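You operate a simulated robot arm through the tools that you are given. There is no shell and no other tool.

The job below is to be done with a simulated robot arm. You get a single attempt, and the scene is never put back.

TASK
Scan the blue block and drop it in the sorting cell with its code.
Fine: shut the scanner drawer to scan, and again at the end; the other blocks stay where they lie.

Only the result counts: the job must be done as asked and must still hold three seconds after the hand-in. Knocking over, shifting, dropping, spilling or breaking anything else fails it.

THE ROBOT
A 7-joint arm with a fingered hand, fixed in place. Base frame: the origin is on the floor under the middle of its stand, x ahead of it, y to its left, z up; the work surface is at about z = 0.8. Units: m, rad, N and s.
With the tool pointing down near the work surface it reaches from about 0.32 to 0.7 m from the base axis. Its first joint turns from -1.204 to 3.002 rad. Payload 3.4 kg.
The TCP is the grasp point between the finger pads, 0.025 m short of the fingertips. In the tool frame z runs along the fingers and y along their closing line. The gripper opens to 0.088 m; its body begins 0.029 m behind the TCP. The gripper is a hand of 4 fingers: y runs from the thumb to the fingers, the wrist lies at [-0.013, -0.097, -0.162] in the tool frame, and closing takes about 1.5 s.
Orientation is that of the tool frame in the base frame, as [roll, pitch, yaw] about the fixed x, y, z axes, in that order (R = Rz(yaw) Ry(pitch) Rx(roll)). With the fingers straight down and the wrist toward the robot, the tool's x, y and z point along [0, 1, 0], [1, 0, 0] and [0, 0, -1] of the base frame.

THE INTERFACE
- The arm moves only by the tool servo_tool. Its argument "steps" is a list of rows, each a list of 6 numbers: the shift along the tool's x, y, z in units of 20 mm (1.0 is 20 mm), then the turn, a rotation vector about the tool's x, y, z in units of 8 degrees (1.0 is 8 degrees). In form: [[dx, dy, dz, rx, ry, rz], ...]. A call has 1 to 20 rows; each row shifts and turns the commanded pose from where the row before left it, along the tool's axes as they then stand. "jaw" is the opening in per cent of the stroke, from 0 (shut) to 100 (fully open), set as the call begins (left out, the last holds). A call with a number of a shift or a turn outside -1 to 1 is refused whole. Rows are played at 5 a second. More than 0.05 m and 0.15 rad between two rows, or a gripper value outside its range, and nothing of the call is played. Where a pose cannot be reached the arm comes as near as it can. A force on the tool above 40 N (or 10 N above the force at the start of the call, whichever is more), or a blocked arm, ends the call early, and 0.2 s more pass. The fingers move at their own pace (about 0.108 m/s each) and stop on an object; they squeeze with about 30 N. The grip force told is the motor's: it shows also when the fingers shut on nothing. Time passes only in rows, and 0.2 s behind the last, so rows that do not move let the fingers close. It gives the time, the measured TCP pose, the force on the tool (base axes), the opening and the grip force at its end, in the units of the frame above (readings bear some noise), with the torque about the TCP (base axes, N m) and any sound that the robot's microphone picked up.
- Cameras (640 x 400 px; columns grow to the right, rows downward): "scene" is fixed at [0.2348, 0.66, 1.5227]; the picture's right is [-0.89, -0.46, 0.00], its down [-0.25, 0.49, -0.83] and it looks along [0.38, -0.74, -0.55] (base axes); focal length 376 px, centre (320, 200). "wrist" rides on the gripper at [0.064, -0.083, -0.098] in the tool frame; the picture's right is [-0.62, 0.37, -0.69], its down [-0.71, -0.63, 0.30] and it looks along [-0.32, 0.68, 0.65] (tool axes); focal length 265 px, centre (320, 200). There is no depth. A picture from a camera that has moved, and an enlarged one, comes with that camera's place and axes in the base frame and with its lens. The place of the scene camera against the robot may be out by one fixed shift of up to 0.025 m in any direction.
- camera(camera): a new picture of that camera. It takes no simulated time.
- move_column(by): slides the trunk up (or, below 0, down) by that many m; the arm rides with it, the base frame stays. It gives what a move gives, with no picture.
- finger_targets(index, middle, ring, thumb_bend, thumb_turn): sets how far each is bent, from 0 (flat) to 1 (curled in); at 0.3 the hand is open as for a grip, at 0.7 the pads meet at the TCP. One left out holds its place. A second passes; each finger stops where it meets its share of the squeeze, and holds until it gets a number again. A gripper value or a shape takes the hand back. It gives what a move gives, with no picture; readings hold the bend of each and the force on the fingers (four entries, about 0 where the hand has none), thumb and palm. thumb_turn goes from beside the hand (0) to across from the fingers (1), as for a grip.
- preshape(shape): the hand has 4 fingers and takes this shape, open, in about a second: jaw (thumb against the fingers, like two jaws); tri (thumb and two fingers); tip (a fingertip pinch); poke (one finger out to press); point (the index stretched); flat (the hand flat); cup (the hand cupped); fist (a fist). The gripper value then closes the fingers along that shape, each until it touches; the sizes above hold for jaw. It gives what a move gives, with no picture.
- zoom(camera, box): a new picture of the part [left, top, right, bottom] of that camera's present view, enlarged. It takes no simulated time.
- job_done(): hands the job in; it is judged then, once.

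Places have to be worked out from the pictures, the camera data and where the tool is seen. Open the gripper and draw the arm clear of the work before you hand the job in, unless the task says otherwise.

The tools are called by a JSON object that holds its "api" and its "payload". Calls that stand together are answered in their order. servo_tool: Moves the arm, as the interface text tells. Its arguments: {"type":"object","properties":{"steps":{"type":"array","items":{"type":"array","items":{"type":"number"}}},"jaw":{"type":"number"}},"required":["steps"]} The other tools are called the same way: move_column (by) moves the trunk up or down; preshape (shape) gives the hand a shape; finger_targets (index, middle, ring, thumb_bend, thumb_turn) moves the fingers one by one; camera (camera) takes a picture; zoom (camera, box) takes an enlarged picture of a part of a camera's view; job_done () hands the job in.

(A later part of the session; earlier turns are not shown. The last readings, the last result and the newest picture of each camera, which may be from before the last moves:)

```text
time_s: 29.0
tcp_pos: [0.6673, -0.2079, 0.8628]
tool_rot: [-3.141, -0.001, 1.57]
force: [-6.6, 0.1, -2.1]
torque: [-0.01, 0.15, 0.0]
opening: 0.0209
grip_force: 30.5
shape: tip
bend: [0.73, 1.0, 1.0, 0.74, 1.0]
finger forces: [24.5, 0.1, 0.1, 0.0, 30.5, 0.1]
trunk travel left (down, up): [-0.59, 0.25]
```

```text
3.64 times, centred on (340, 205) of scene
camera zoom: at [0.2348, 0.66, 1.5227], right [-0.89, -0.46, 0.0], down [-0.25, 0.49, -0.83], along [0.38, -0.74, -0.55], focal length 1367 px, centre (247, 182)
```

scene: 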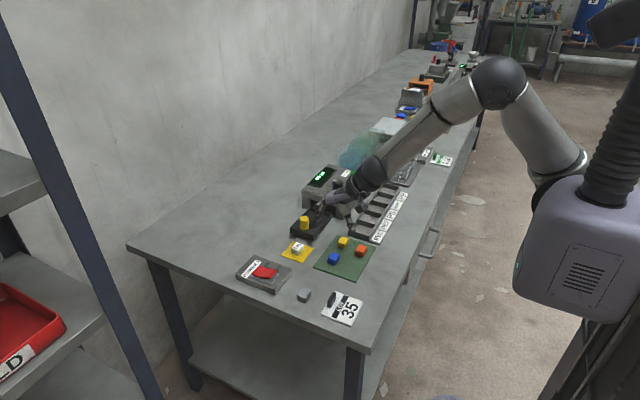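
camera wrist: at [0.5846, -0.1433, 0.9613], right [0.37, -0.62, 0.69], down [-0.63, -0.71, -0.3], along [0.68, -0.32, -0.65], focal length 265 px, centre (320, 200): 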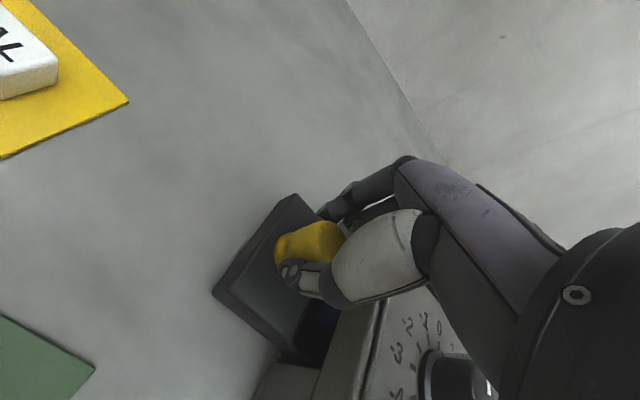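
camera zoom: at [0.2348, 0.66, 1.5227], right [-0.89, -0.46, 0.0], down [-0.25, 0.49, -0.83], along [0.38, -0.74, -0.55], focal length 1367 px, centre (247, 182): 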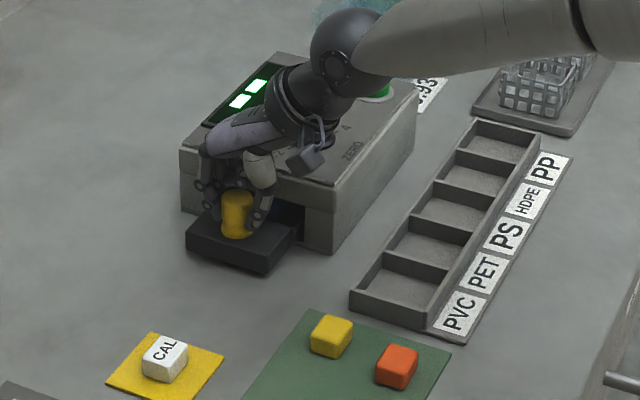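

The drawer slides well, with the tray nearly inside. I continue in small steps until it stops.

{"api": "servo_tool", "payload": {"steps": [[-0.25, 0, 0, 0, 0, 0], [-0.25, 0, 0, 0, 0, 0], [-0.2, 0, 0, 0, 0, 0], [0, 0, 0, 0, 0, 0]]}}

{"api": "zoom", "payload": {"camera": "scene", "box": [280, 150, 400, 260]}}

```text
time_s: 30.0
tcp_pos: [0.6685, -0.2206, 0.8634]
tool_rot: [3.141, 0.0, 1.57]
force: [-6.3, 2.2, -0.6]
torque: [0.0, 0.11, -0.01]
opening: 0.0207
grip_force: 30.1
shape: tip
bend: [0.73, 1.0, 1.0, 0.74, 1.0]
finger forces: [24.9, 0.0, 0.8, 0.1, 30.7, 0.0]
trunk travel left (down, up): [-0.59, 0.25]
```

```text
3.64 times, centred on (340, 205) of scene
camera zoom: at [0.2348, 0.66, 1.5227], right [-0.89, -0.46, 0.0], down [-0.25, 0.49, -0.83], along [0.38, -0.74, -0.55], focal length 1367 px, centre (247, 182)
```

zoom: 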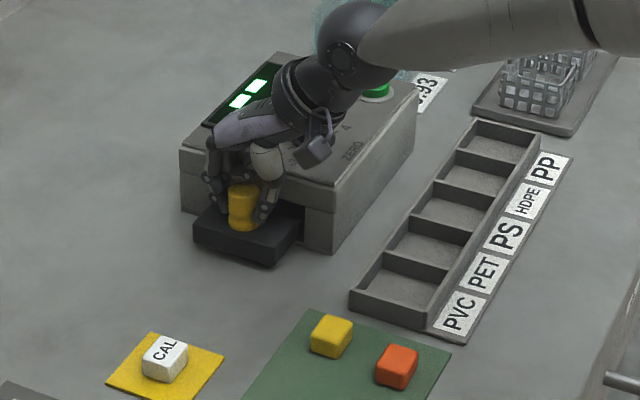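

The drawer front is about at the scanner face; a slight force of 2 N appears. I push a few mm more to see if it is fully shut.

{"api": "servo_tool", "payload": {"steps": [[-0.15, 0, 0, 0, 0, 0], [-0.1, 0, 0, 0, 0, 0], [0, 0, 0, 0, 0, 0]]}}

{"api": "zoom", "payload": {"camera": "scene", "box": [290, 150, 370, 220]}}

{"api": "camera", "payload": {"camera": "wrist"}}

```text
time_s: 30.8
tcp_pos: [0.667, -0.2208, 0.8638]
tool_rot: [3.14, 0.002, 1.573]
force: [-5.8, 16.7, 2.7]
torque: [-0.37, -0.26, 0.06]
opening: 0.0213
grip_force: 30.1
shape: tip
bend: [0.73, 1.0, 0.99, 0.74, 1.0]
finger forces: [27.8, 0.0, 16.1, 0.0, 27.3, 0.0]
trunk travel left (down, up): [-0.59, 0.25]
```

```text
5.71 times, centred on (330, 185) of scene
camera zoom: at [0.2348, 0.66, 1.5227], right [-0.89, -0.46, 0.0], down [-0.25, 0.49, -0.83], along [0.38, -0.74, -0.55], focal length 2149 px, centre (263, 286)
```

zoom: 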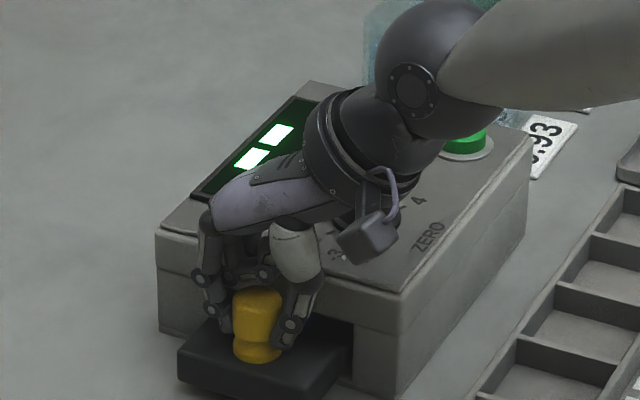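

```text
taken
camera wrist: at [0.5839, -0.1575, 0.9618], right [0.37, -0.62, 0.69], down [-0.63, -0.72, -0.3], along [0.69, -0.32, -0.65], focal length 265 px, centre (320, 200)
```

wrist: 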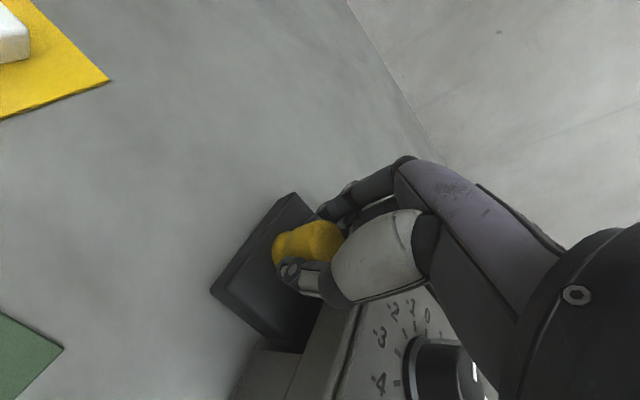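

The reading shows the curled ring finger pressing on the scanner front (16 N), so the drawer may lack 1–3 mm. I back off a few mm, release the knob and rise, then re-approach tilted so the hand stays clear of the scanner.

{"api": "servo_tool", "payload": {"steps": [[0.2, 0, 0, 0, 0, 0], [0.05, 0, 0, 0, 0, 0], [0, 0, 0, 0, 0, 0]]}}

{"api": "servo_tool", "payload": {"steps": [[0, 0, 0, 0, 0, 0], [0, 0, 0, 0, 0, 0], [0, 0, 0, 0, 0, 0], [0, 0, 0, 0, 0, 0], [0, 0, -0.5, 0, 0, 0], [0, 0, -0.8, 0, 0, 0], [0, 0, -0.9, 0, 0, 0], [0, 0, -0.9, 0, 0, 0], [0, 0, 0, 0, 0, 0]], "jaw": 75}}

{"api": "camera", "payload": {"camera": "wrist"}}

{"api": "zoom", "payload": {"camera": "scene", "box": [290, 150, 370, 220]}}

```text
time_s: 31.6
tcp_pos: [0.6665, -0.2212, 0.8621]
tool_rot: [3.139, 0.003, 1.569]
force: [-2.8, 6.2, 4.5]
torque: [-0.4, -0.32, -0.08]
opening: 0.0207
grip_force: 30.4
shape: tip
bend: [0.73, 1.0, 0.99, 0.74, 1.0]
finger forces: [28.1, 0.0, 14.2, 0.0, 25.5, 0.1]
trunk travel left (down, up): [-0.59, 0.25]
```

```text
time_s: 33.6
tcp_pos: [0.6687, -0.221, 0.924]
tool_rot: [-3.142, -0.001, 1.569]
force: [-0.5, -0.6, -0.2]
torque: [0.0, 0.02, 0.01]
opening: 0.066
grip_force: 0.1
shape: tip
bend: [0.28, 0.98, 0.99, 0.54, 0.99]
finger forces: [0.1, 0.1, 0.0, 0.1, 0.0, 0.1]
trunk travel left (down, up): [-0.59, 0.25]
```

```text
taken
camera wrist: at [0.585, -0.1563, 1.0235], right [0.37, -0.62, 0.69], down [-0.63, -0.71, -0.3], along [0.68, -0.32, -0.65], focal length 265 px, centre (320, 200)
```

wrist: 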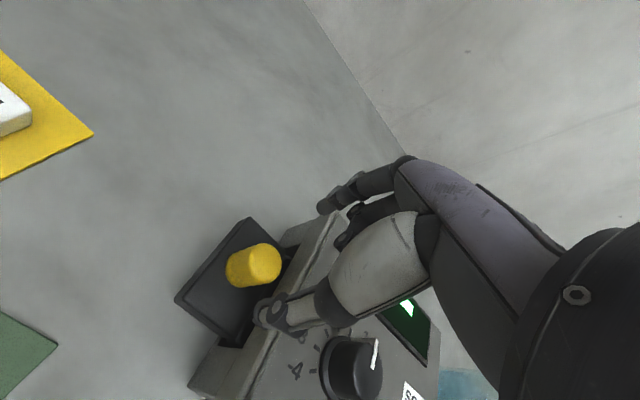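

```text
5.71 times, centred on (330, 185) of scene
camera zoom: at [0.2348, 0.66, 1.5227], right [-0.89, -0.46, 0.0], down [-0.25, 0.49, -0.83], along [0.38, -0.74, -0.55], focal length 2149 px, centre (263, 286)
```

zoom: 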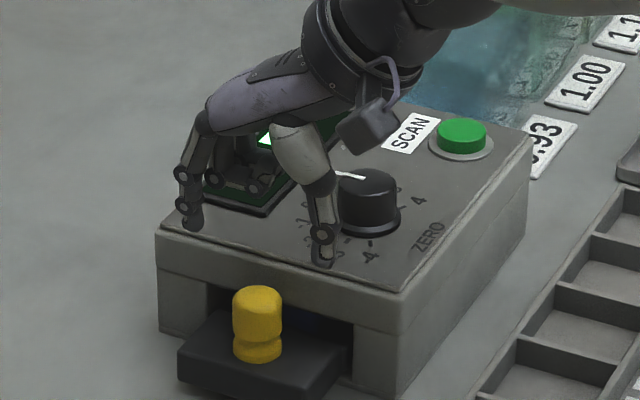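

The drawer still isn't fully in: the slab can go further until the knob or stop meets the face. I'll push it from the front with closed fingers: first move to y ≈ -0.12 in front of it, jaw shape, shut.

{"api": "servo_tool", "payload": {"steps": [[0.9, 0, 0, 0, 0, 0], [0.9, 0, 0, 0, 0, 0], [0.9, 0, 0, 0, 0, 0], [0.9, 0, 0, 0, 0, 0], [0.9, 0, 0, 0, 0, 0], [0.8, 0, 0, 0, 0, 0], [0, 0, 0, 0, 0, 0]]}}

{"api": "preshape", "payload": {"shape": "jaw"}}

{"api": "servo_tool", "payload": {"steps": [[0, 0, 0, 0, 0, 0], [0, 0, 0, 0, 0, 0], [0, 0, 0, 0, 0, 0], [0, 0, 0, 0, 0, 0], [0, 0, 0, 0, 0, 0], [0, 0, 0, 0, 0, 0], [0, 0, 0, 0, 0, 0]], "jaw": 0}}

{"api": "camera", "payload": {"camera": "wrist"}}

{"api": "zoom", "payload": {"camera": "scene", "box": [280, 150, 400, 260]}}

```text
time_s: 35.2
tcp_pos: [0.6694, -0.1152, 0.9247]
tool_rot: [-3.142, 0.0, 1.57]
force: [-0.4, 0.6, -0.4]
torque: [-0.01, -0.06, 0.02]
opening: 0.0658
grip_force: 0.1
shape: tip
bend: [0.28, 0.98, 0.99, 0.54, 0.99]
finger forces: [0.0, 0.1, 0.1, 0.0, 0.0, 0.0]
trunk travel left (down, up): [-0.59, 0.25]
```

```text
time_s: 36.1
tcp_pos: [0.6688, -0.1165, 0.9256]
tool_rot: [3.141, 0.0, 1.571]
force: [-0.5, -0.4, -0.9]
torque: [0.04, 0.02, 0.03]
opening: 0.088
grip_force: 0.0
shape: jaw
bend: [0.3, 0.3, 0.3, 0.3, 0.98]
finger forces: [0.0, 0.1, 0.0, 0.0, 0.1, 0.1]
trunk travel left (down, up): [-0.59, 0.25]
```

```text
time_s: 37.7
tcp_pos: [0.6695, -0.1151, 0.9237]
tool_rot: [3.139, 0.002, 1.571]
force: [-0.2, 0.5, 0.4]
torque: [0.02, -0.01, -0.01]
opening: 0.0
grip_force: 29.7
shape: jaw
bend: [0.7, 0.7, 0.7, 0.41, 1.0]
finger forces: [0.1, 0.0, 0.0, 0.1, 0.0, 0.1]
trunk travel left (down, up): [-0.59, 0.25]
```

```text
taken
camera wrist: at [0.5854, -0.0514, 1.0234], right [0.37, -0.62, 0.69], down [-0.63, -0.71, -0.3], along [0.68, -0.32, -0.65], focal length 265 px, centre (320, 200)
```

wrist: 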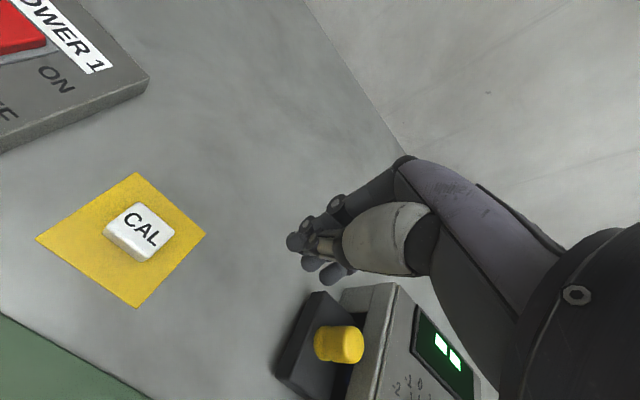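

```text
3.64 times, centred on (340, 205) of scene
camera zoom: at [0.2348, 0.66, 1.5227], right [-0.89, -0.46, 0.0], down [-0.25, 0.49, -0.83], along [0.38, -0.74, -0.55], focal length 1367 px, centre (247, 182)
```

zoom: 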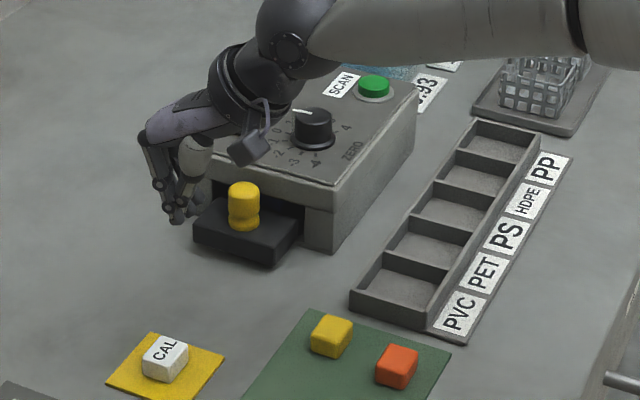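

Slab front is at y ≈ -0.20; closed fingers at y ≈ -0.115..-0.155. I lower to TCP z ≈ 0.838 in front of the slab.

{"api": "servo_tool", "payload": {"steps": [[0, 0, 0.9, 0, 0, 0], [0, 0, 0.9, 0, 0, 0], [0, 0, 0.9, 0, 0, 0], [0, 0, 0.9, 0, 0, 0], [0, 0, 0.65, 0, 0, 0], [0, 0, 0, 0, 0, 0]]}}

{"api": "camera", "payload": {"camera": "wrist"}}

{"api": "zoom", "payload": {"camera": "scene", "box": [280, 150, 400, 260]}}

```text
time_s: 39.1
tcp_pos: [0.6692, -0.1156, 0.839]
tool_rot: [-3.141, 0.001, 1.57]
force: [-0.2, -0.1, -0.5]
torque: [0.01, 0.01, -0.01]
opening: 0.0002
grip_force: 29.5
shape: jaw
bend: [0.7, 0.7, 0.7, 0.41, 1.0]
finger forces: [0.0, 0.0, 0.1, 0.0, 0.0, 0.0]
trunk travel left (down, up): [-0.59, 0.25]
```

```text
taken
camera wrist: at [0.5849, -0.0522, 0.9373], right [0.37, -0.62, 0.69], down [-0.63, -0.71, -0.3], along [0.68, -0.32, -0.65], focal length 265 px, centre (320, 200)
```

wrist: 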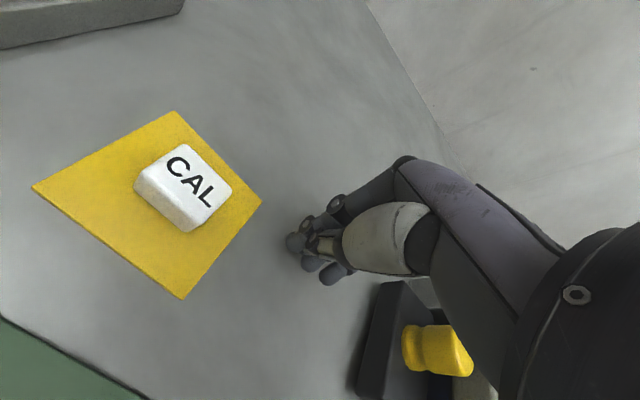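

```text
3.64 times, centred on (340, 205) of scene
camera zoom: at [0.2348, 0.66, 1.5227], right [-0.89, -0.46, 0.0], down [-0.25, 0.49, -0.83], along [0.38, -0.74, -0.55], focal length 1367 px, centre (247, 182)
```

zoom: 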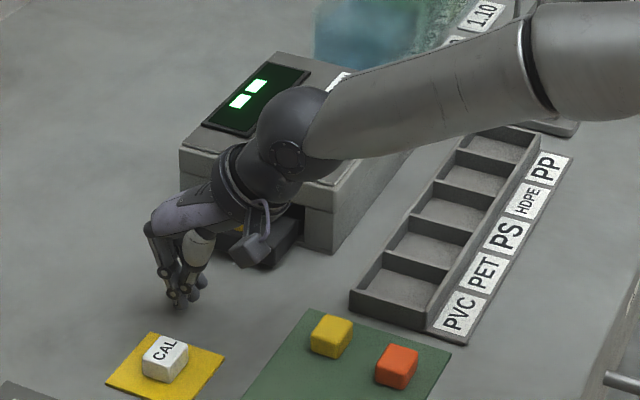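

Positioned in front of the drawer slab. I push in -y, gently.

{"api": "servo_tool", "payload": {"steps": [[-0.5, 0, 0, 0, 0, 0], [-0.5, 0, 0, 0, 0, 0], [-0.5, 0, 0, 0, 0, 0], [-0.25, 0, 0, 0, 0, 0], [-0.2, 0, 0, 0, 0, 0], [-0.2, 0, 0, 0, 0, 0], [-0.2, 0, 0, 0, 0, 0], [0, 0, 0, 0, 0, 0]]}}

{"api": "camera", "payload": {"camera": "wrist"}}

{"api": "zoom", "payload": {"camera": "scene", "box": [280, 150, 400, 260]}}

```text
time_s: 40.9
tcp_pos: [0.6691, -0.1623, 0.8377]
tool_rot: [3.141, 0.0, 1.57]
force: [0.4, -0.1, 0.5]
torque: [-0.01, 0.04, -0.02]
opening: 0.0001
grip_force: 29.9
shape: jaw
bend: [0.7, 0.7, 0.7, 0.41, 1.0]
finger forces: [0.0, 0.1, 0.0, 0.1, 0.1, 0.0]
trunk travel left (down, up): [-0.59, 0.25]
```

```text
taken
camera wrist: at [0.5846, -0.098, 0.9373], right [0.37, -0.62, 0.69], down [-0.63, -0.71, -0.3], along [0.68, -0.32, -0.65], focal length 265 px, centre (320, 200)
```

wrist: 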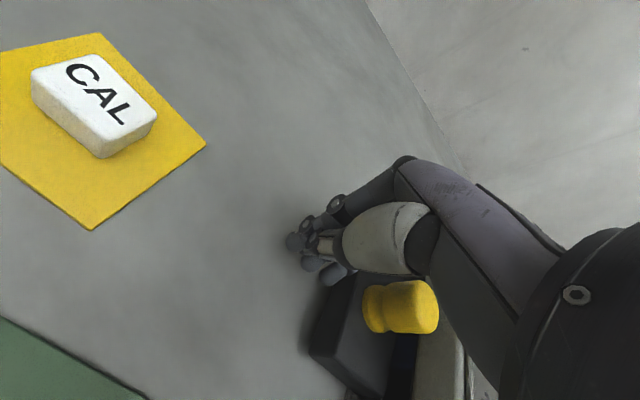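

```text
3.64 times, centred on (340, 205) of scene
camera zoom: at [0.2348, 0.66, 1.5227], right [-0.89, -0.46, 0.0], down [-0.25, 0.49, -0.83], along [0.38, -0.74, -0.55], focal length 1367 px, centre (247, 182)
```

zoom: 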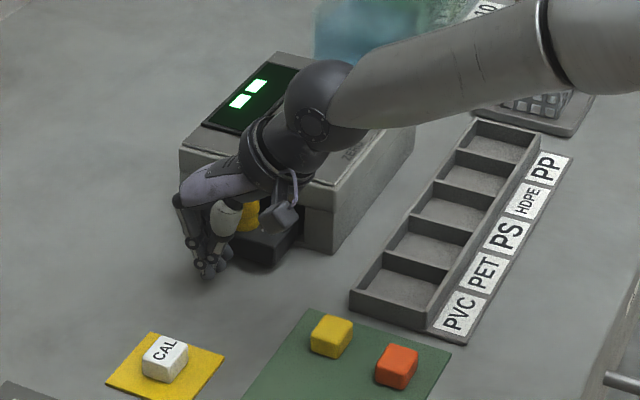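

Almost at contact. I keep pushing in small steps and watch the force.

{"api": "servo_tool", "payload": {"steps": [[-0.2, 0, 0, 0, 0, 0], [-0.2, 0, 0, 0, 0, 0], [-0.2, 0, 0, 0, 0, 0], [-0.2, 0, 0, 0, 0, 0], [0, 0, 0, 0, 0, 0]]}}

{"api": "zoom", "payload": {"camera": "scene", "box": [280, 150, 400, 260]}}

{"api": "camera", "payload": {"camera": "wrist"}}

```text
time_s: 42.1
tcp_pos: [0.6678, -0.1751, 0.8408]
tool_rot: [3.14, 0.001, 1.573]
force: [1.3, 9.5, 3.6]
torque: [0.01, -0.02, 0.05]
opening: 0.0
grip_force: 30.3
shape: jaw
bend: [0.7, 0.7, 0.7, 0.41, 1.0]
finger forces: [0.1, 0.0, 10.4, 0.0, 0.0, 0.1]
trunk travel left (down, up): [-0.59, 0.25]
```

```text
3.64 times, centred on (340, 205) of scene
camera zoom: at [0.2348, 0.66, 1.5227], right [-0.89, -0.46, 0.0], down [-0.25, 0.49, -0.83], along [0.38, -0.74, -0.55], focal length 1367 px, centre (247, 182)
```

zoom: 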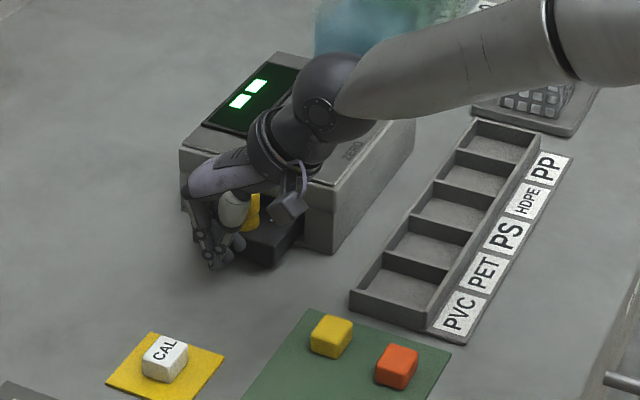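

```text
taken
camera wrist: at [0.5836, -0.1109, 0.9386], right [0.37, -0.62, 0.69], down [-0.63, -0.72, -0.3], along [0.69, -0.32, -0.65], focal length 265 px, centre (320, 200)
```

wrist: 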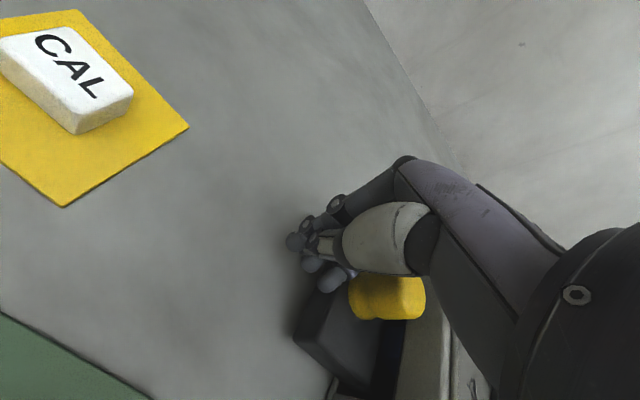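

Contact is with 10 N on the ring finger; sliding friction was near zero before, so this may be the stop. I push a bit more to be sure.

{"api": "servo_tool", "payload": {"steps": [[-0.15, 0, 0, 0, 0, 0], [-0.15, 0, 0, 0, 0, 0], [-0.15, 0, 0, 0, 0, 0], [0, 0, 0, 0, 0, 0]]}}

{"api": "zoom", "payload": {"camera": "scene", "box": [280, 150, 400, 260]}}

{"api": "camera", "payload": {"camera": "wrist"}}

```text
time_s: 43.2
tcp_pos: [0.668, -0.1761, 0.8409]
tool_rot: [-3.141, -0.013, 1.577]
force: [4.1, 26.6, -0.2]
torque: [0.28, -0.05, -0.03]
opening: 0.0
grip_force: 29.8
shape: jaw
bend: [0.7, 0.7, 0.7, 0.41, 1.0]
finger forces: [0.0, 0.0, 26.2, 0.1, 0.0, 0.0]
trunk travel left (down, up): [-0.59, 0.25]
stopped in row 4: the force on the tool passed its limit at 40 N (the readings are from after the stop); the commanded pose is now the measured one
```

```text
3.64 times, centred on (340, 205) of scene
camera zoom: at [0.2348, 0.66, 1.5227], right [-0.89, -0.46, 0.0], down [-0.25, 0.49, -0.83], along [0.38, -0.74, -0.55], focal length 1367 px, centre (247, 182)
```

zoom: 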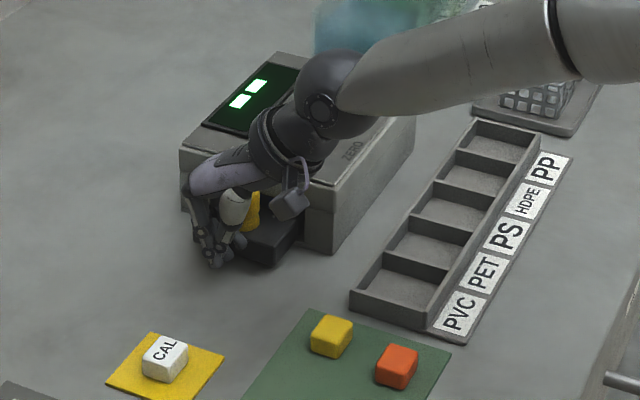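

```text
taken
camera wrist: at [0.5836, -0.1139, 0.9401], right [0.37, -0.63, 0.69], down [-0.62, -0.72, -0.31], along [0.69, -0.31, -0.66], focal length 265 px, centre (320, 200)
```

wrist: 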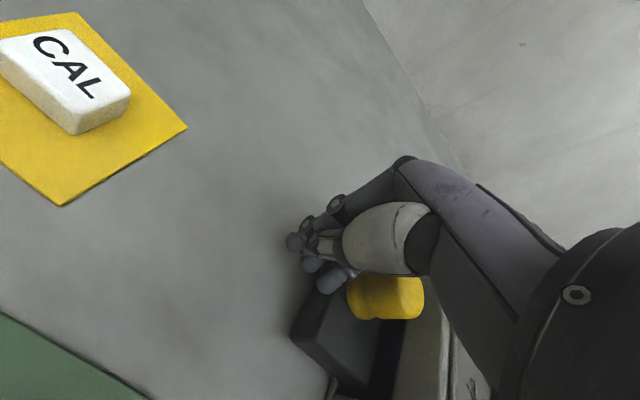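

At 40 N the drawer didn't budge, so it is at its stop. I back away, rise and look at the display.

{"api": "servo_tool", "payload": {"steps": [[0.5, 0, 0, 0, 0, 0], [0.8, 0, 0, 0, 0, 0], [0.5, 0, -0.5, 0, 0, 0], [0, 0, -1, 0, 0, 0], [0, 0, -1, 0, 0, 0], [0, 0, -1, 0, 0, 0], [0, 0, -1, 0, 0, 0], [0, 0, -0.5, 0, 0, 0], [0, 0, 0, 0, 0, 0]]}}

{"api": "zoom", "payload": {"camera": "scene", "box": [280, 150, 400, 260]}}

{"api": "camera", "payload": {"camera": "wrist"}}

```text
time_s: 45.2
tcp_pos: [0.666, -0.1496, 0.9402]
tool_rot: [-3.14, -0.007, 1.574]
force: [-0.3, 0.0, 0.3]
torque: [-0.02, 0.0, -0.01]
opening: 0.0
grip_force: 30.6
shape: jaw
bend: [0.7, 0.7, 0.7, 0.41, 1.0]
finger forces: [0.1, 0.1, 0.1, 0.1, 0.1, 0.1]
trunk travel left (down, up): [-0.59, 0.25]
```

```text
3.64 times, centred on (340, 205) of scene
camera zoom: at [0.2348, 0.66, 1.5227], right [-0.89, -0.46, 0.0], down [-0.25, 0.49, -0.83], along [0.38, -0.74, -0.55], focal length 1367 px, centre (247, 182)
```

zoom: 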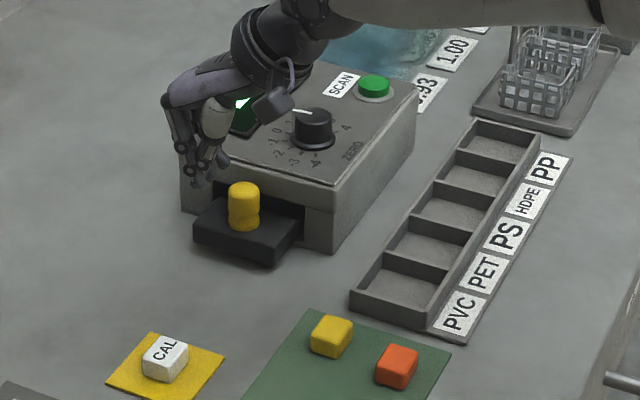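

```text
taken
camera wrist: at [0.5837, -0.0853, 1.0397], right [0.37, -0.62, 0.69], down [-0.63, -0.71, -0.31], along [0.69, -0.32, -0.66], focal length 265 px, centre (320, 200)
```

wrist: 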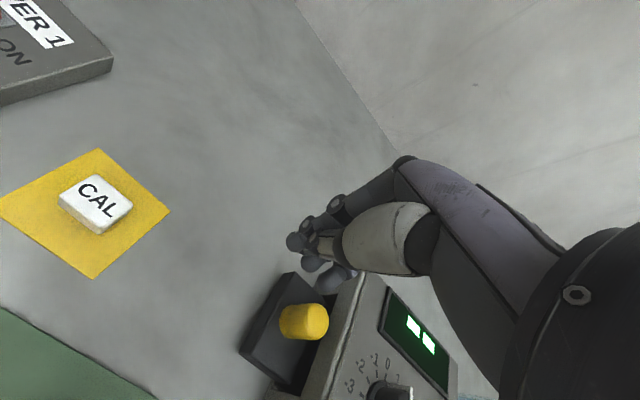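

The display still shows "--", so the SCAN button must be pressed. Before going near it I rise and look at the surroundings (glass tanks stand behind the scanner).

{"api": "servo_tool", "payload": {"steps": [[0, -0.6, -1, 0, 0, 0], [-0.5, -0.8, -1, 0, 0, 0], [-0.8, -0.8, -1, 0, 0, 0], [-0.8, -0.8, -1, 0, 0, 0], [-0.8, -0.8, -1, 0, 0, 0], [-0.8, -0.8, -1, 0, 0, 0], [-0.8, -0.6, -1, 0, 0, 0], [-0.8, 0, 0, 0, 0, 0], [0, 0, 0, 0, 0, 0], [0, 0, 0, 0, 0, 0]]}}

{"api": "camera", "payload": {"camera": "wrist"}}

{"api": "camera", "payload": {"camera": "scene"}}

```text
time_s: 47.4
tcp_pos: [0.5637, -0.2577, 1.079]
tool_rot: [-3.14, -0.011, 1.574]
force: [0.7, -0.1, -0.2]
torque: [0.01, -0.02, 0.04]
opening: 0.0001
grip_force: 29.7
shape: jaw
bend: [0.7, 0.7, 0.7, 0.41, 1.0]
finger forces: [0.1, 0.0, 0.0, 0.0, 0.0, 0.0]
trunk travel left (down, up): [-0.59, 0.25]
```

```text
taken
camera wrist: at [0.4801, -0.1942, 1.1786], right [0.37, -0.62, 0.69], down [-0.63, -0.71, -0.31], along [0.68, -0.32, -0.66], focal length 265 px, centre (320, 200)
```

wrist: 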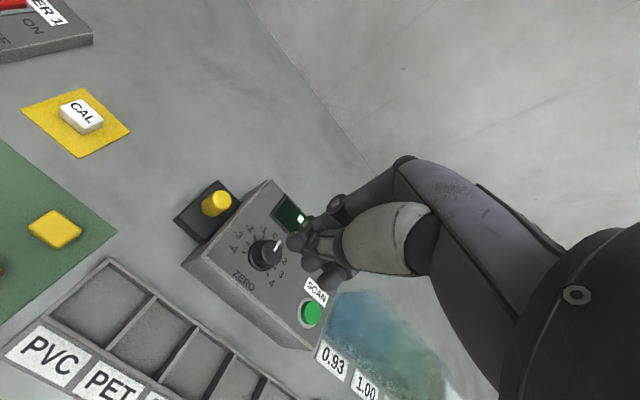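

```text
taken
```

scene: 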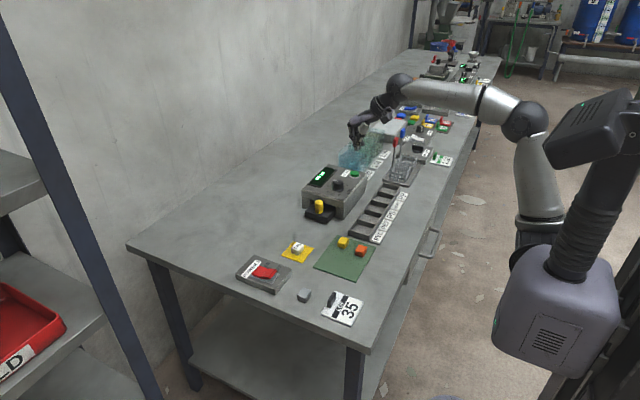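

Button located at about (0.625, -0.410), ZERO dial at (0.634, -0.305); the tank is beyond y ≈ -0.5. I switch to the "poke" shape at this safe height and look where the fingertip is.

{"api": "preshape", "payload": {"shape": "poke"}}

{"api": "camera", "payload": {"camera": "wrist"}}

{"api": "zoom", "payload": {"camera": "scene", "box": [310, 70, 430, 190]}}

```text
time_s: 48.3
tcp_pos: [0.5629, -0.257, 1.0797]
tool_rot: [-3.141, -0.011, 1.575]
force: [-0.1, 0.1, -0.1]
torque: [-0.02, 0.0, 0.02]
opening: 0.0
grip_force: 0.0
shape: poke
bend: [0.7, 0.7, 0.99, 0.98, 1.0]
finger forces: [0.0, 0.1, 0.0, 0.0, 0.0, 0.0]
trunk travel left (down, up): [-0.59, 0.25]
```

```text
taken
camera wrist: at [0.48, -0.1938, 1.1786], right [0.37, -0.62, 0.69], down [-0.63, -0.71, -0.31], along [0.68, -0.32, -0.66], focal length 265 px, centre (320, 200)
```

wrist: 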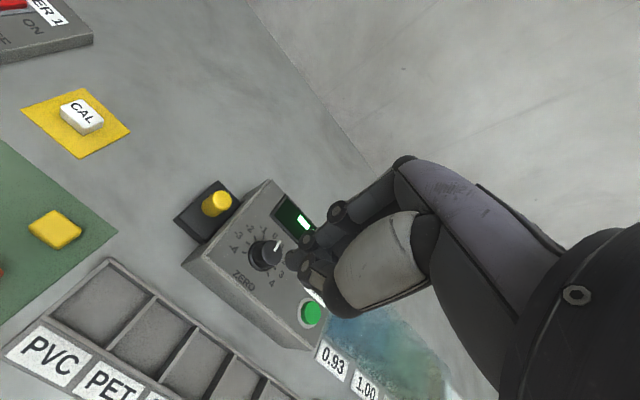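

```text
3.33 times, centred on (370, 130) of scene
camera zoom: at [0.2348, 0.66, 1.5227], right [-0.89, -0.46, 0.0], down [-0.25, 0.49, -0.83], along [0.38, -0.74, -0.55], focal length 1253 px, centre (153, 433)
```

zoom: 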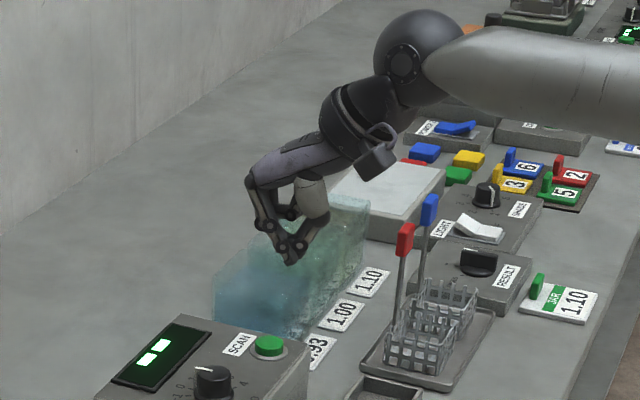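

In "poke", index and middle tips point down at the TCP. I move over the button at z ≈ 0.98, correcting the tiny tilt.

{"api": "servo_tool", "payload": {"steps": [[-0.9, 0.4, 0.5, 0, -0.08, 0], [-0.95, 0.4, 0.6, 0, 0, 0], [-0.95, 0.4, 0.6, 0, 0, 0], [-0.95, 0.4, 0.6, 0, 0, 0], [-0.95, 0.4, 0.6, 0, 0, 0], [-0.95, 0.4, 0.6, 0, 0, 0], [-0.95, 0.4, 0.6, 0, 0, 0], [-0.85, 0.3, 0.6, 0, 0, 0], [0, 0, 0.3, 0, 0, 0], [0, 0, 0, 0, 0, 0]]}}

{"api": "camera", "payload": {"camera": "wrist"}}

{"api": "zoom", "payload": {"camera": "scene", "box": [310, 100, 430, 220]}}

```text
time_s: 50.5
tcp_pos: [0.6258, -0.4063, 0.9784]
tool_rot: [3.141, 0.004, 1.574]
force: [-0.6, -0.2, 0.6]
torque: [0.0, 0.01, 0.0]
opening: 0.0001
grip_force: 0.0
shape: poke
bend: [0.7, 0.7, 0.99, 0.98, 1.0]
finger forces: [0.0, 0.0, 0.1, 0.0, 0.1, 0.0]
trunk travel left (down, up): [-0.59, 0.25]
```

```text
taken
camera wrist: at [0.5416, -0.3409, 1.0769], right [0.37, -0.62, 0.69], down [-0.63, -0.72, -0.3], along [0.68, -0.32, -0.65], focal length 265 px, centre (320, 200)
```

wrist: 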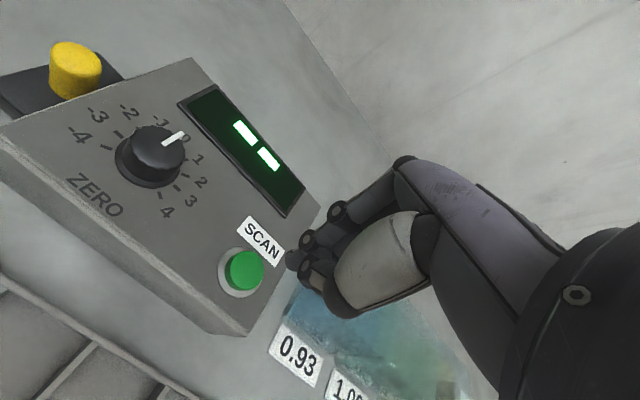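

```text
3.33 times, centred on (370, 160) of scene
camera zoom: at [0.2348, 0.66, 1.5227], right [-0.89, -0.46, 0.0], down [-0.25, 0.49, -0.83], along [0.38, -0.74, -0.55], focal length 1253 px, centre (153, 333)
```

zoom: 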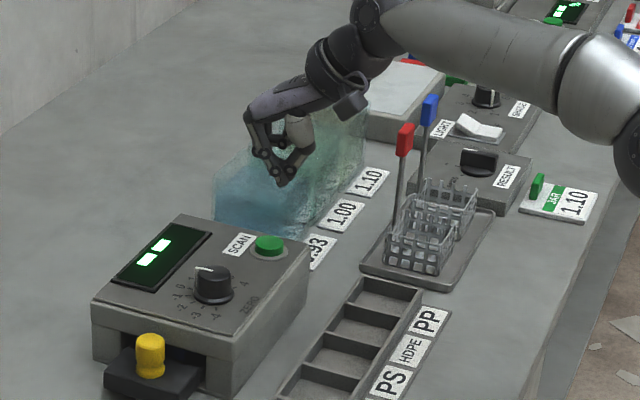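

Button is just below the fingertips in line of sight. I zoom in on the dial and the alignment of fingertip to button.

{"api": "zoom", "payload": {"camera": "wrist", "box": [50, 80, 290, 230]}}

{"api": "zoom", "payload": {"camera": "wrist", "box": [180, 180, 380, 305]}}

{"api": "zoom", "payload": {"camera": "scene", "box": [335, 155, 405, 200]}}

```text
2.67 times, centred on (170, 155) of wrist
camera zoom: at [0.5416, -0.3409, 1.0769], right [0.37, -0.62, 0.69], down [-0.63, -0.72, -0.3], along [0.68, -0.32, -0.65], focal length 708 px, centre (720, 320)
```

zoom: 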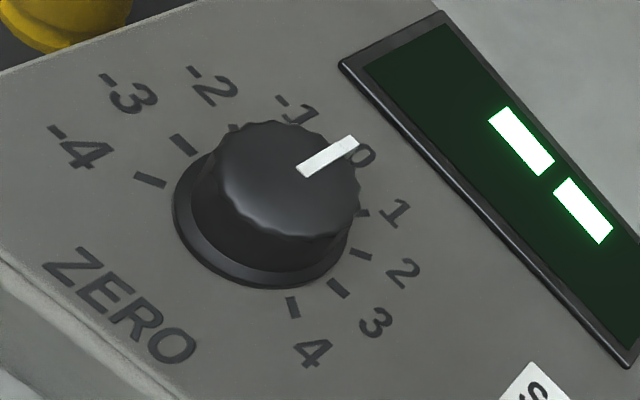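

```text
3.20 times, centred on (280, 242) of wrist
camera zoom: at [0.5416, -0.3409, 1.0769], right [0.37, -0.62, 0.69], down [-0.63, -0.72, -0.3], along [0.68, -0.32, -0.65], focal length 849 px, centre (448, 64)
```

zoom: 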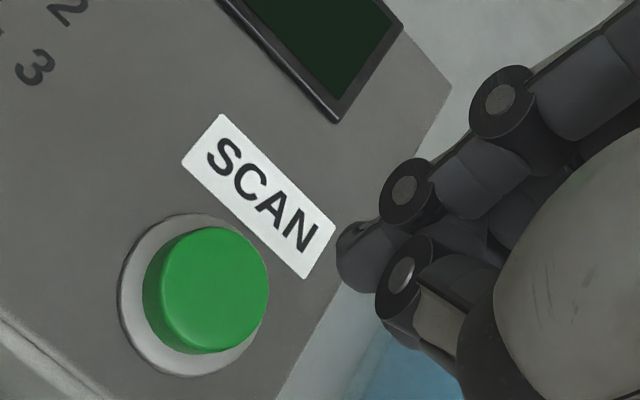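

```text
8.89 times, centred on (370, 178) of scene
camera zoom: at [0.2348, 0.66, 1.5227], right [-0.89, -0.46, 0.0], down [-0.25, 0.49, -0.83], along [0.38, -0.74, -0.55], focal length 3342 px, centre (-124, 400)
```

zoom: 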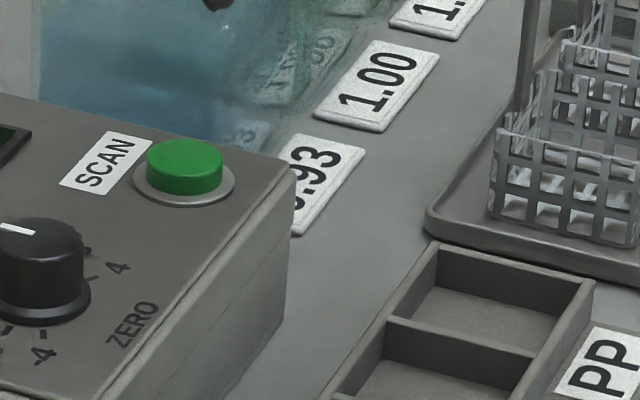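

The dial pointer stands at 0 (parallax accounted). The index tip is over the button within about 5 mm. I descend to just above the button.

{"api": "servo_tool", "payload": {"steps": [[0, 0.15, 0.7, 0, 0, 0], [0, 0.05, 0.8, 0, 0, 0], [0, 0, 0.8, 0, 0, 0], [0, 0, 0.5, 0, 0, 0], [0, 0, 0.2, 0, 0, 0], [0, 0, 0, 0, 0, 0]]}}

{"api": "camera", "payload": {"camera": "wrist"}}

```text
time_s: 51.9
tcp_pos: [0.6306, -0.4054, 0.9191]
tool_rot: [-3.14, 0.004, 1.577]
force: [0.6, 0.4, 1.2]
torque: [0.03, -0.02, -0.02]
opening: 0.0
grip_force: 0.1
shape: poke
bend: [0.7, 0.72, 0.99, 0.99, 1.0]
finger forces: [0.0, 0.1, 0.0, 0.1, 0.0, 0.1]
trunk travel left (down, up): [-0.59, 0.25]
```

```text
taken
camera wrist: at [0.5466, -0.3407, 1.0183], right [0.37, -0.62, 0.69], down [-0.63, -0.72, -0.3], along [0.68, -0.32, -0.65], focal length 265 px, centre (320, 200)
```

wrist: 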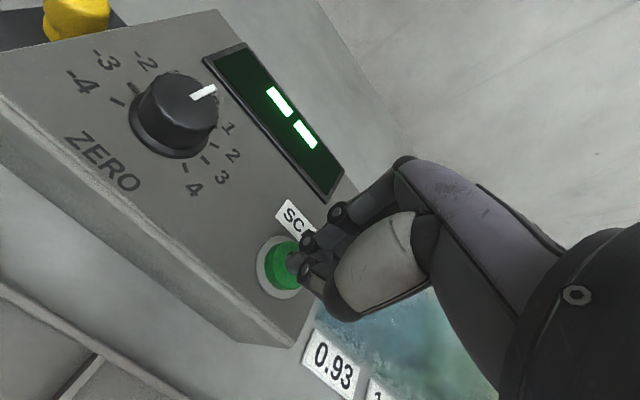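

The fingertips are at the button. I press down in small steps.

{"api": "servo_tool", "payload": {"steps": [[0, 0, 0.15, 0, 0, 0], [0, 0, 0.15, 0, 0, 0], [0, 0, 0.15, 0, 0, 0], [0, 0, 0, 0, 0, 0]]}}

{"api": "zoom", "payload": {"camera": "wrist", "box": [200, 40, 360, 300]}}

{"api": "zoom", "payload": {"camera": "scene", "box": [290, 150, 390, 220]}}

```text
time_s: 52.9
tcp_pos: [0.6312, -0.4059, 0.9104]
tool_rot: [-3.141, 0.003, 1.576]
force: [0.0, 0.8, 0.9]
torque: [0.0, -0.03, -0.06]
opening: 0.0
grip_force: 0.1
shape: poke
bend: [0.7, 0.73, 0.99, 0.99, 1.0]
finger forces: [0.0, 0.0, 0.1, 0.1, 0.0, 0.0]
trunk travel left (down, up): [-0.59, 0.25]
```

```text
1.54 times, centred on (280, 170) of wrist
camera zoom: at [0.5469, -0.3408, 1.009], right [0.37, -0.62, 0.69], down [-0.63, -0.72, -0.3], along [0.68, -0.32, -0.65], focal length 408 px, centre (382, 246)
```

zoom: 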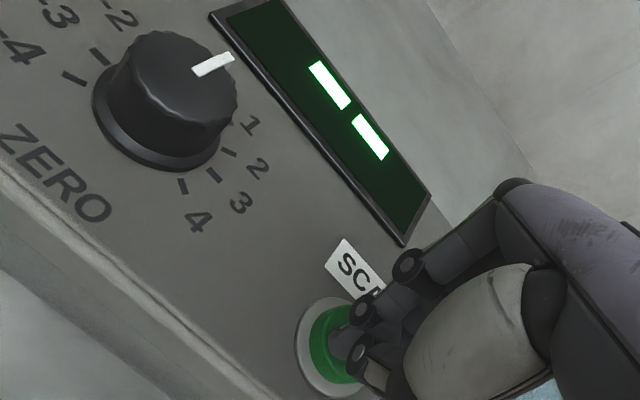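

```text
5.71 times, centred on (340, 185) of scene
camera zoom: at [0.2348, 0.66, 1.5227], right [-0.89, -0.46, 0.0], down [-0.25, 0.49, -0.83], along [0.38, -0.74, -0.55], focal length 2149 px, centre (206, 286)
```

zoom: 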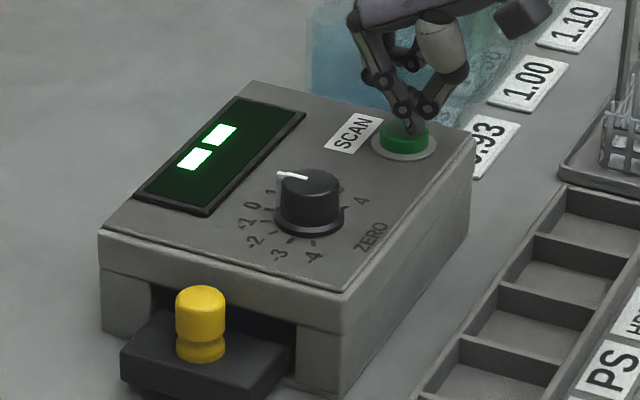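

No press force yet. I continue pressing a few mm.

{"api": "servo_tool", "payload": {"steps": [[0, 0, 0.15, 0, 0, 0], [0, 0, 0.15, 0, 0, 0], [0, 0, 0, 0, 0, 0]]}}

{"api": "zoom", "payload": {"camera": "scene", "box": [290, 150, 390, 220]}}

```text
time_s: 53.7
tcp_pos: [0.6289, -0.4043, 0.9052]
tool_rot: [-3.14, 0.003, 1.574]
force: [0.2, -0.4, 0.3]
torque: [0.02, -0.04, 0.0]
opening: 0.0
grip_force: 0.0
shape: poke
bend: [0.7, 0.73, 0.99, 0.99, 1.0]
finger forces: [0.1, 0.0, 0.0, 0.0, 0.1, 0.0]
trunk travel left (down, up): [-0.59, 0.25]
```

```text
5.71 times, centred on (340, 185) of scene
camera zoom: at [0.2348, 0.66, 1.5227], right [-0.89, -0.46, 0.0], down [-0.25, 0.49, -0.83], along [0.38, -0.74, -0.55], focal length 2149 px, centre (206, 286)
```

zoom: 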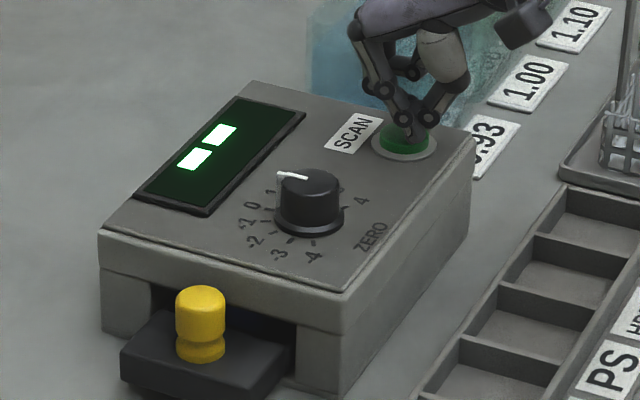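

Still no contact force; I keep going down in 2–3 mm steps.

{"api": "servo_tool", "payload": {"steps": [[0, 0, 0.12, 0, 0, 0], [0, 0, 0.12, 0, 0, 0], [0, 0, 0.12, 0, 0, 0], [0, 0, 0, 0, 0, 0]]}}

{"api": "zoom", "payload": {"camera": "scene", "box": [290, 150, 390, 220]}}

```text
time_s: 54.7
tcp_pos: [0.6307, -0.4035, 0.9003]
tool_rot: [3.135, 0.005, 1.575]
force: [6.1, -2.2, 20.5]
torque: [-0.07, 0.1, 0.01]
opening: 0.0001
grip_force: 0.1
shape: poke
bend: [0.7, 0.73, 0.99, 1.0, 1.0]
finger forces: [61.3, 0.0, 0.0, 0.0, 0.0, 0.0]
trunk travel left (down, up): [-0.59, 0.25]
heard: click
```

```text
5.71 times, centred on (340, 185) of scene
camera zoom: at [0.2348, 0.66, 1.5227], right [-0.89, -0.46, 0.0], down [-0.25, 0.49, -0.83], along [0.38, -0.74, -0.55], focal length 2149 px, centre (206, 286)
```

zoom: 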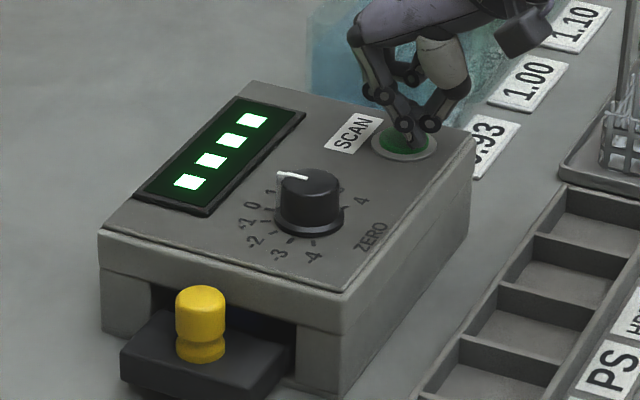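

A click was heard and the display changed to four dashes (scanning). I lift off and watch the display.

{"api": "servo_tool", "payload": {"steps": [[0, 0, -0.3, 0, 0, 0], [0, 0, -0.5, 0, 0, 0], [0, 0, -0.8, 0, 0, 0], [0, 0, -0.8, 0, 0, 0], [0, 0, 0, 0, 0, 0]]}}

{"api": "zoom", "payload": {"camera": "scene", "box": [290, 150, 390, 220]}}

{"api": "camera", "payload": {"camera": "wrist"}}

```text
time_s: 55.9
tcp_pos: [0.631, -0.4034, 0.9443]
tool_rot: [-3.141, 0.003, 1.574]
force: [0.0, -0.5, 0.5]
torque: [0.02, -0.04, 0.0]
opening: 0.0001
grip_force: 0.1
shape: poke
bend: [0.7, 0.73, 0.99, 1.0, 1.0]
finger forces: [0.1, 0.0, 0.0, 0.0, 0.1, 0.0]
trunk travel left (down, up): [-0.59, 0.25]
```

```text
5.71 times, centred on (340, 185) of scene
camera zoom: at [0.2348, 0.66, 1.5227], right [-0.89, -0.46, 0.0], down [-0.25, 0.49, -0.83], along [0.38, -0.74, -0.55], focal length 2149 px, centre (206, 286)
```

zoom: 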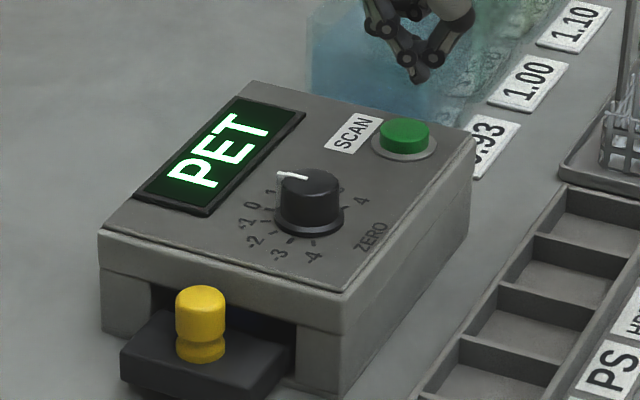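

```text
taken
camera wrist: at [0.5467, -0.3394, 1.0433], right [0.37, -0.62, 0.69], down [-0.63, -0.72, -0.3], along [0.68, -0.32, -0.65], focal length 265 px, centre (320, 200)
```

wrist: 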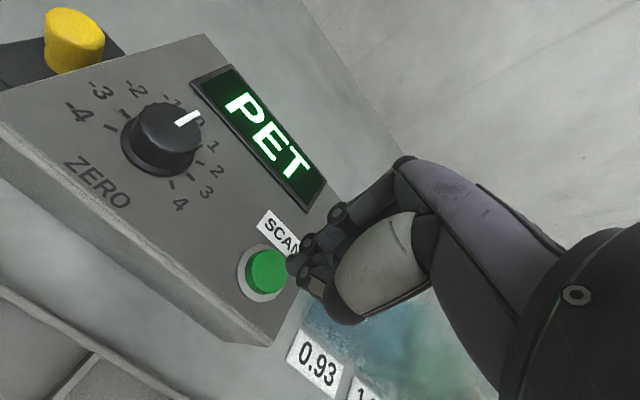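

The display reads "PET". I zoom in to confirm the reading and check exactly where the ZERO pointer stands.

{"api": "zoom", "payload": {"camera": "wrist", "box": [90, 60, 330, 210]}}

{"api": "zoom", "payload": {"camera": "scene", "box": [300, 155, 380, 205]}}

```text
2.67 times, centred on (210, 135) of wrist
camera zoom: at [0.5467, -0.3394, 1.0433], right [0.37, -0.62, 0.69], down [-0.63, -0.72, -0.3], along [0.68, -0.32, -0.65], focal length 708 px, centre (613, 373)
```

zoom: 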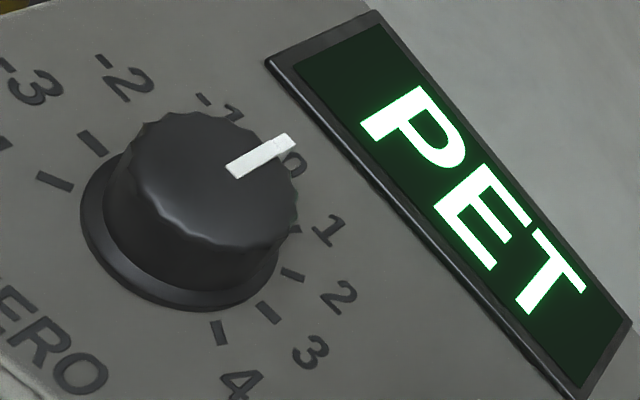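

```text
8.00 times, centred on (340, 180) of scene
camera zoom: at [0.2348, 0.66, 1.5227], right [-0.89, -0.46, 0.0], down [-0.25, 0.49, -0.83], along [0.38, -0.74, -0.55], focal length 3008 px, centre (160, 360)
```

zoom: 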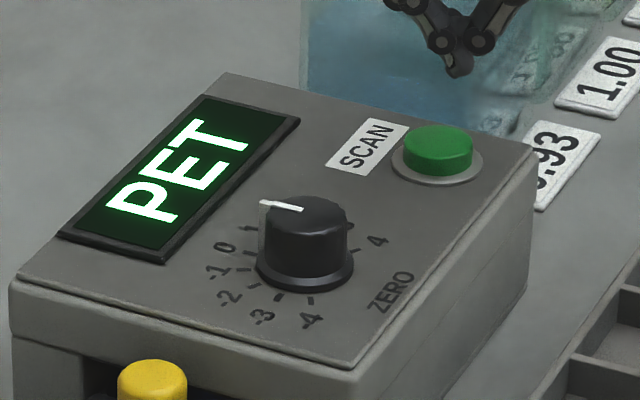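

PET is clearly shown, and the pointer direction works out exactly at 0. The cell for blue is PET. Now I rise and move above the drawer knob (≈(0.667, -0.221)), and take the tip shape for pulling the drawer.

{"api": "servo_tool", "payload": {"steps": [[0, 0, -0.8, 0, 0, 0], [0.5, 0.2, -0.8, 0, 0, 0], [0.9, 0.2, -0.4, 0, 0, 0], [0.9, 0.2, 0, 0, 0, 0], [0.9, 0.2, 0, 0, 0, 0], [0.9, 0.2, 0, 0, 0, 0], [0.9, 0.2, 0, 0, 0, 0], [0.9, 0.2, 0, 0, 0, 0], [0.9, 0.2, 0, 0, 0, 0], [0.9, 0.2, 0, 0, 0, 0], [0.9, 0.1, 0, 0, 0, 0], [0.6, 0, 0, 0, 0, 0], [0, 0, 0, 0, 0, 0]]}}

{"api": "preshape", "payload": {"shape": "tip"}}

{"api": "servo_tool", "payload": {"steps": [[0, 0, 0, 0, -0.8, 0], [0, 0, 0, 0, -0.9, 0], [0, 0, 0, 0, -0.8, 0], [0, 0, 0, 0, 0, 0], [0, 0, 0, 0, 0, 0]]}}

{"api": "camera", "payload": {"camera": "wrist"}}

{"api": "zoom", "payload": {"camera": "scene", "box": [280, 130, 400, 240]}}

```text
time_s: 58.7
tcp_pos: [0.668, -0.2217, 0.9855]
tool_rot: [-3.141, 0.003, 1.574]
force: [-0.5, 0.3, -0.6]
torque: [0.0, -0.02, -0.04]
opening: 0.0
grip_force: 0.0
shape: poke
bend: [0.7, 0.73, 0.99, 1.0, 1.0]
finger forces: [0.0, 0.1, 0.0, 0.0, 0.1, 0.0]
trunk travel left (down, up): [-0.59, 0.25]
```

```text
time_s: 59.6
tcp_pos: [0.667, -0.2216, 0.9845]
tool_rot: [-3.141, 0.002, 1.574]
force: [-0.4, 0.1, 0.2]
torque: [-0.02, -0.01, -0.01]
opening: 0.0876
grip_force: 0.0
shape: tip
bend: [0.3, 0.98, 0.99, 0.3, 0.98]
finger forces: [0.1, 0.0, 0.0, 0.1, 0.0, 0.1]
trunk travel left (down, up): [-0.59, 0.25]
```

```text
time_s: 60.8
tcp_pos: [0.6675, -0.2221, 0.9844]
tool_rot: [-3.141, 0.352, 1.574]
force: [0.7, -0.2, 0.2]
torque: [0.02, 0.01, 0.02]
opening: 0.0877
grip_force: 0.0
shape: tip
bend: [0.3, 0.98, 0.99, 0.3, 0.98]
finger forces: [0.1, 0.1, 0.0, 0.0, 0.0, 0.0]
trunk travel left (down, up): [-0.59, 0.25]
```

```text
taken
camera wrist: at [0.5835, -0.1265, 1.0551], right [0.37, -0.34, 0.86], down [-0.63, -0.78, -0.04], along [0.69, -0.53, -0.5], focal length 265 px, centre (320, 200)
```

wrist: 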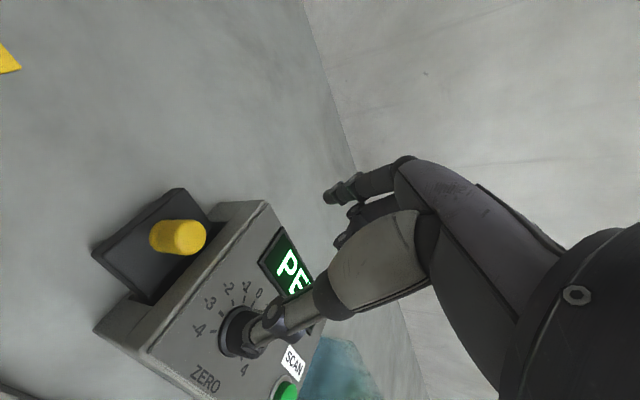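

```text
3.64 times, centred on (340, 185) of scene
camera zoom: at [0.2348, 0.66, 1.5227], right [-0.89, -0.46, 0.0], down [-0.25, 0.49, -0.83], along [0.38, -0.74, -0.55], focal length 1367 px, centre (247, 254)
```

zoom: 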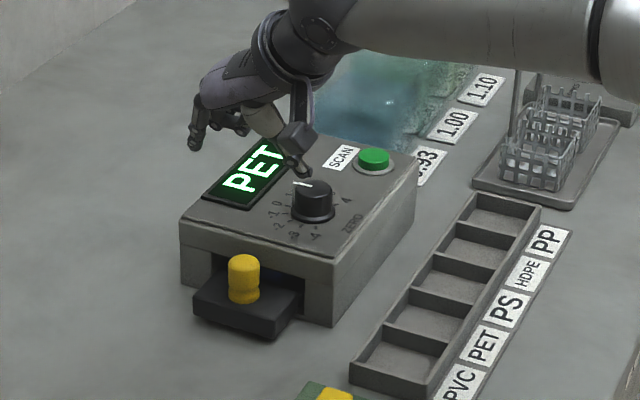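

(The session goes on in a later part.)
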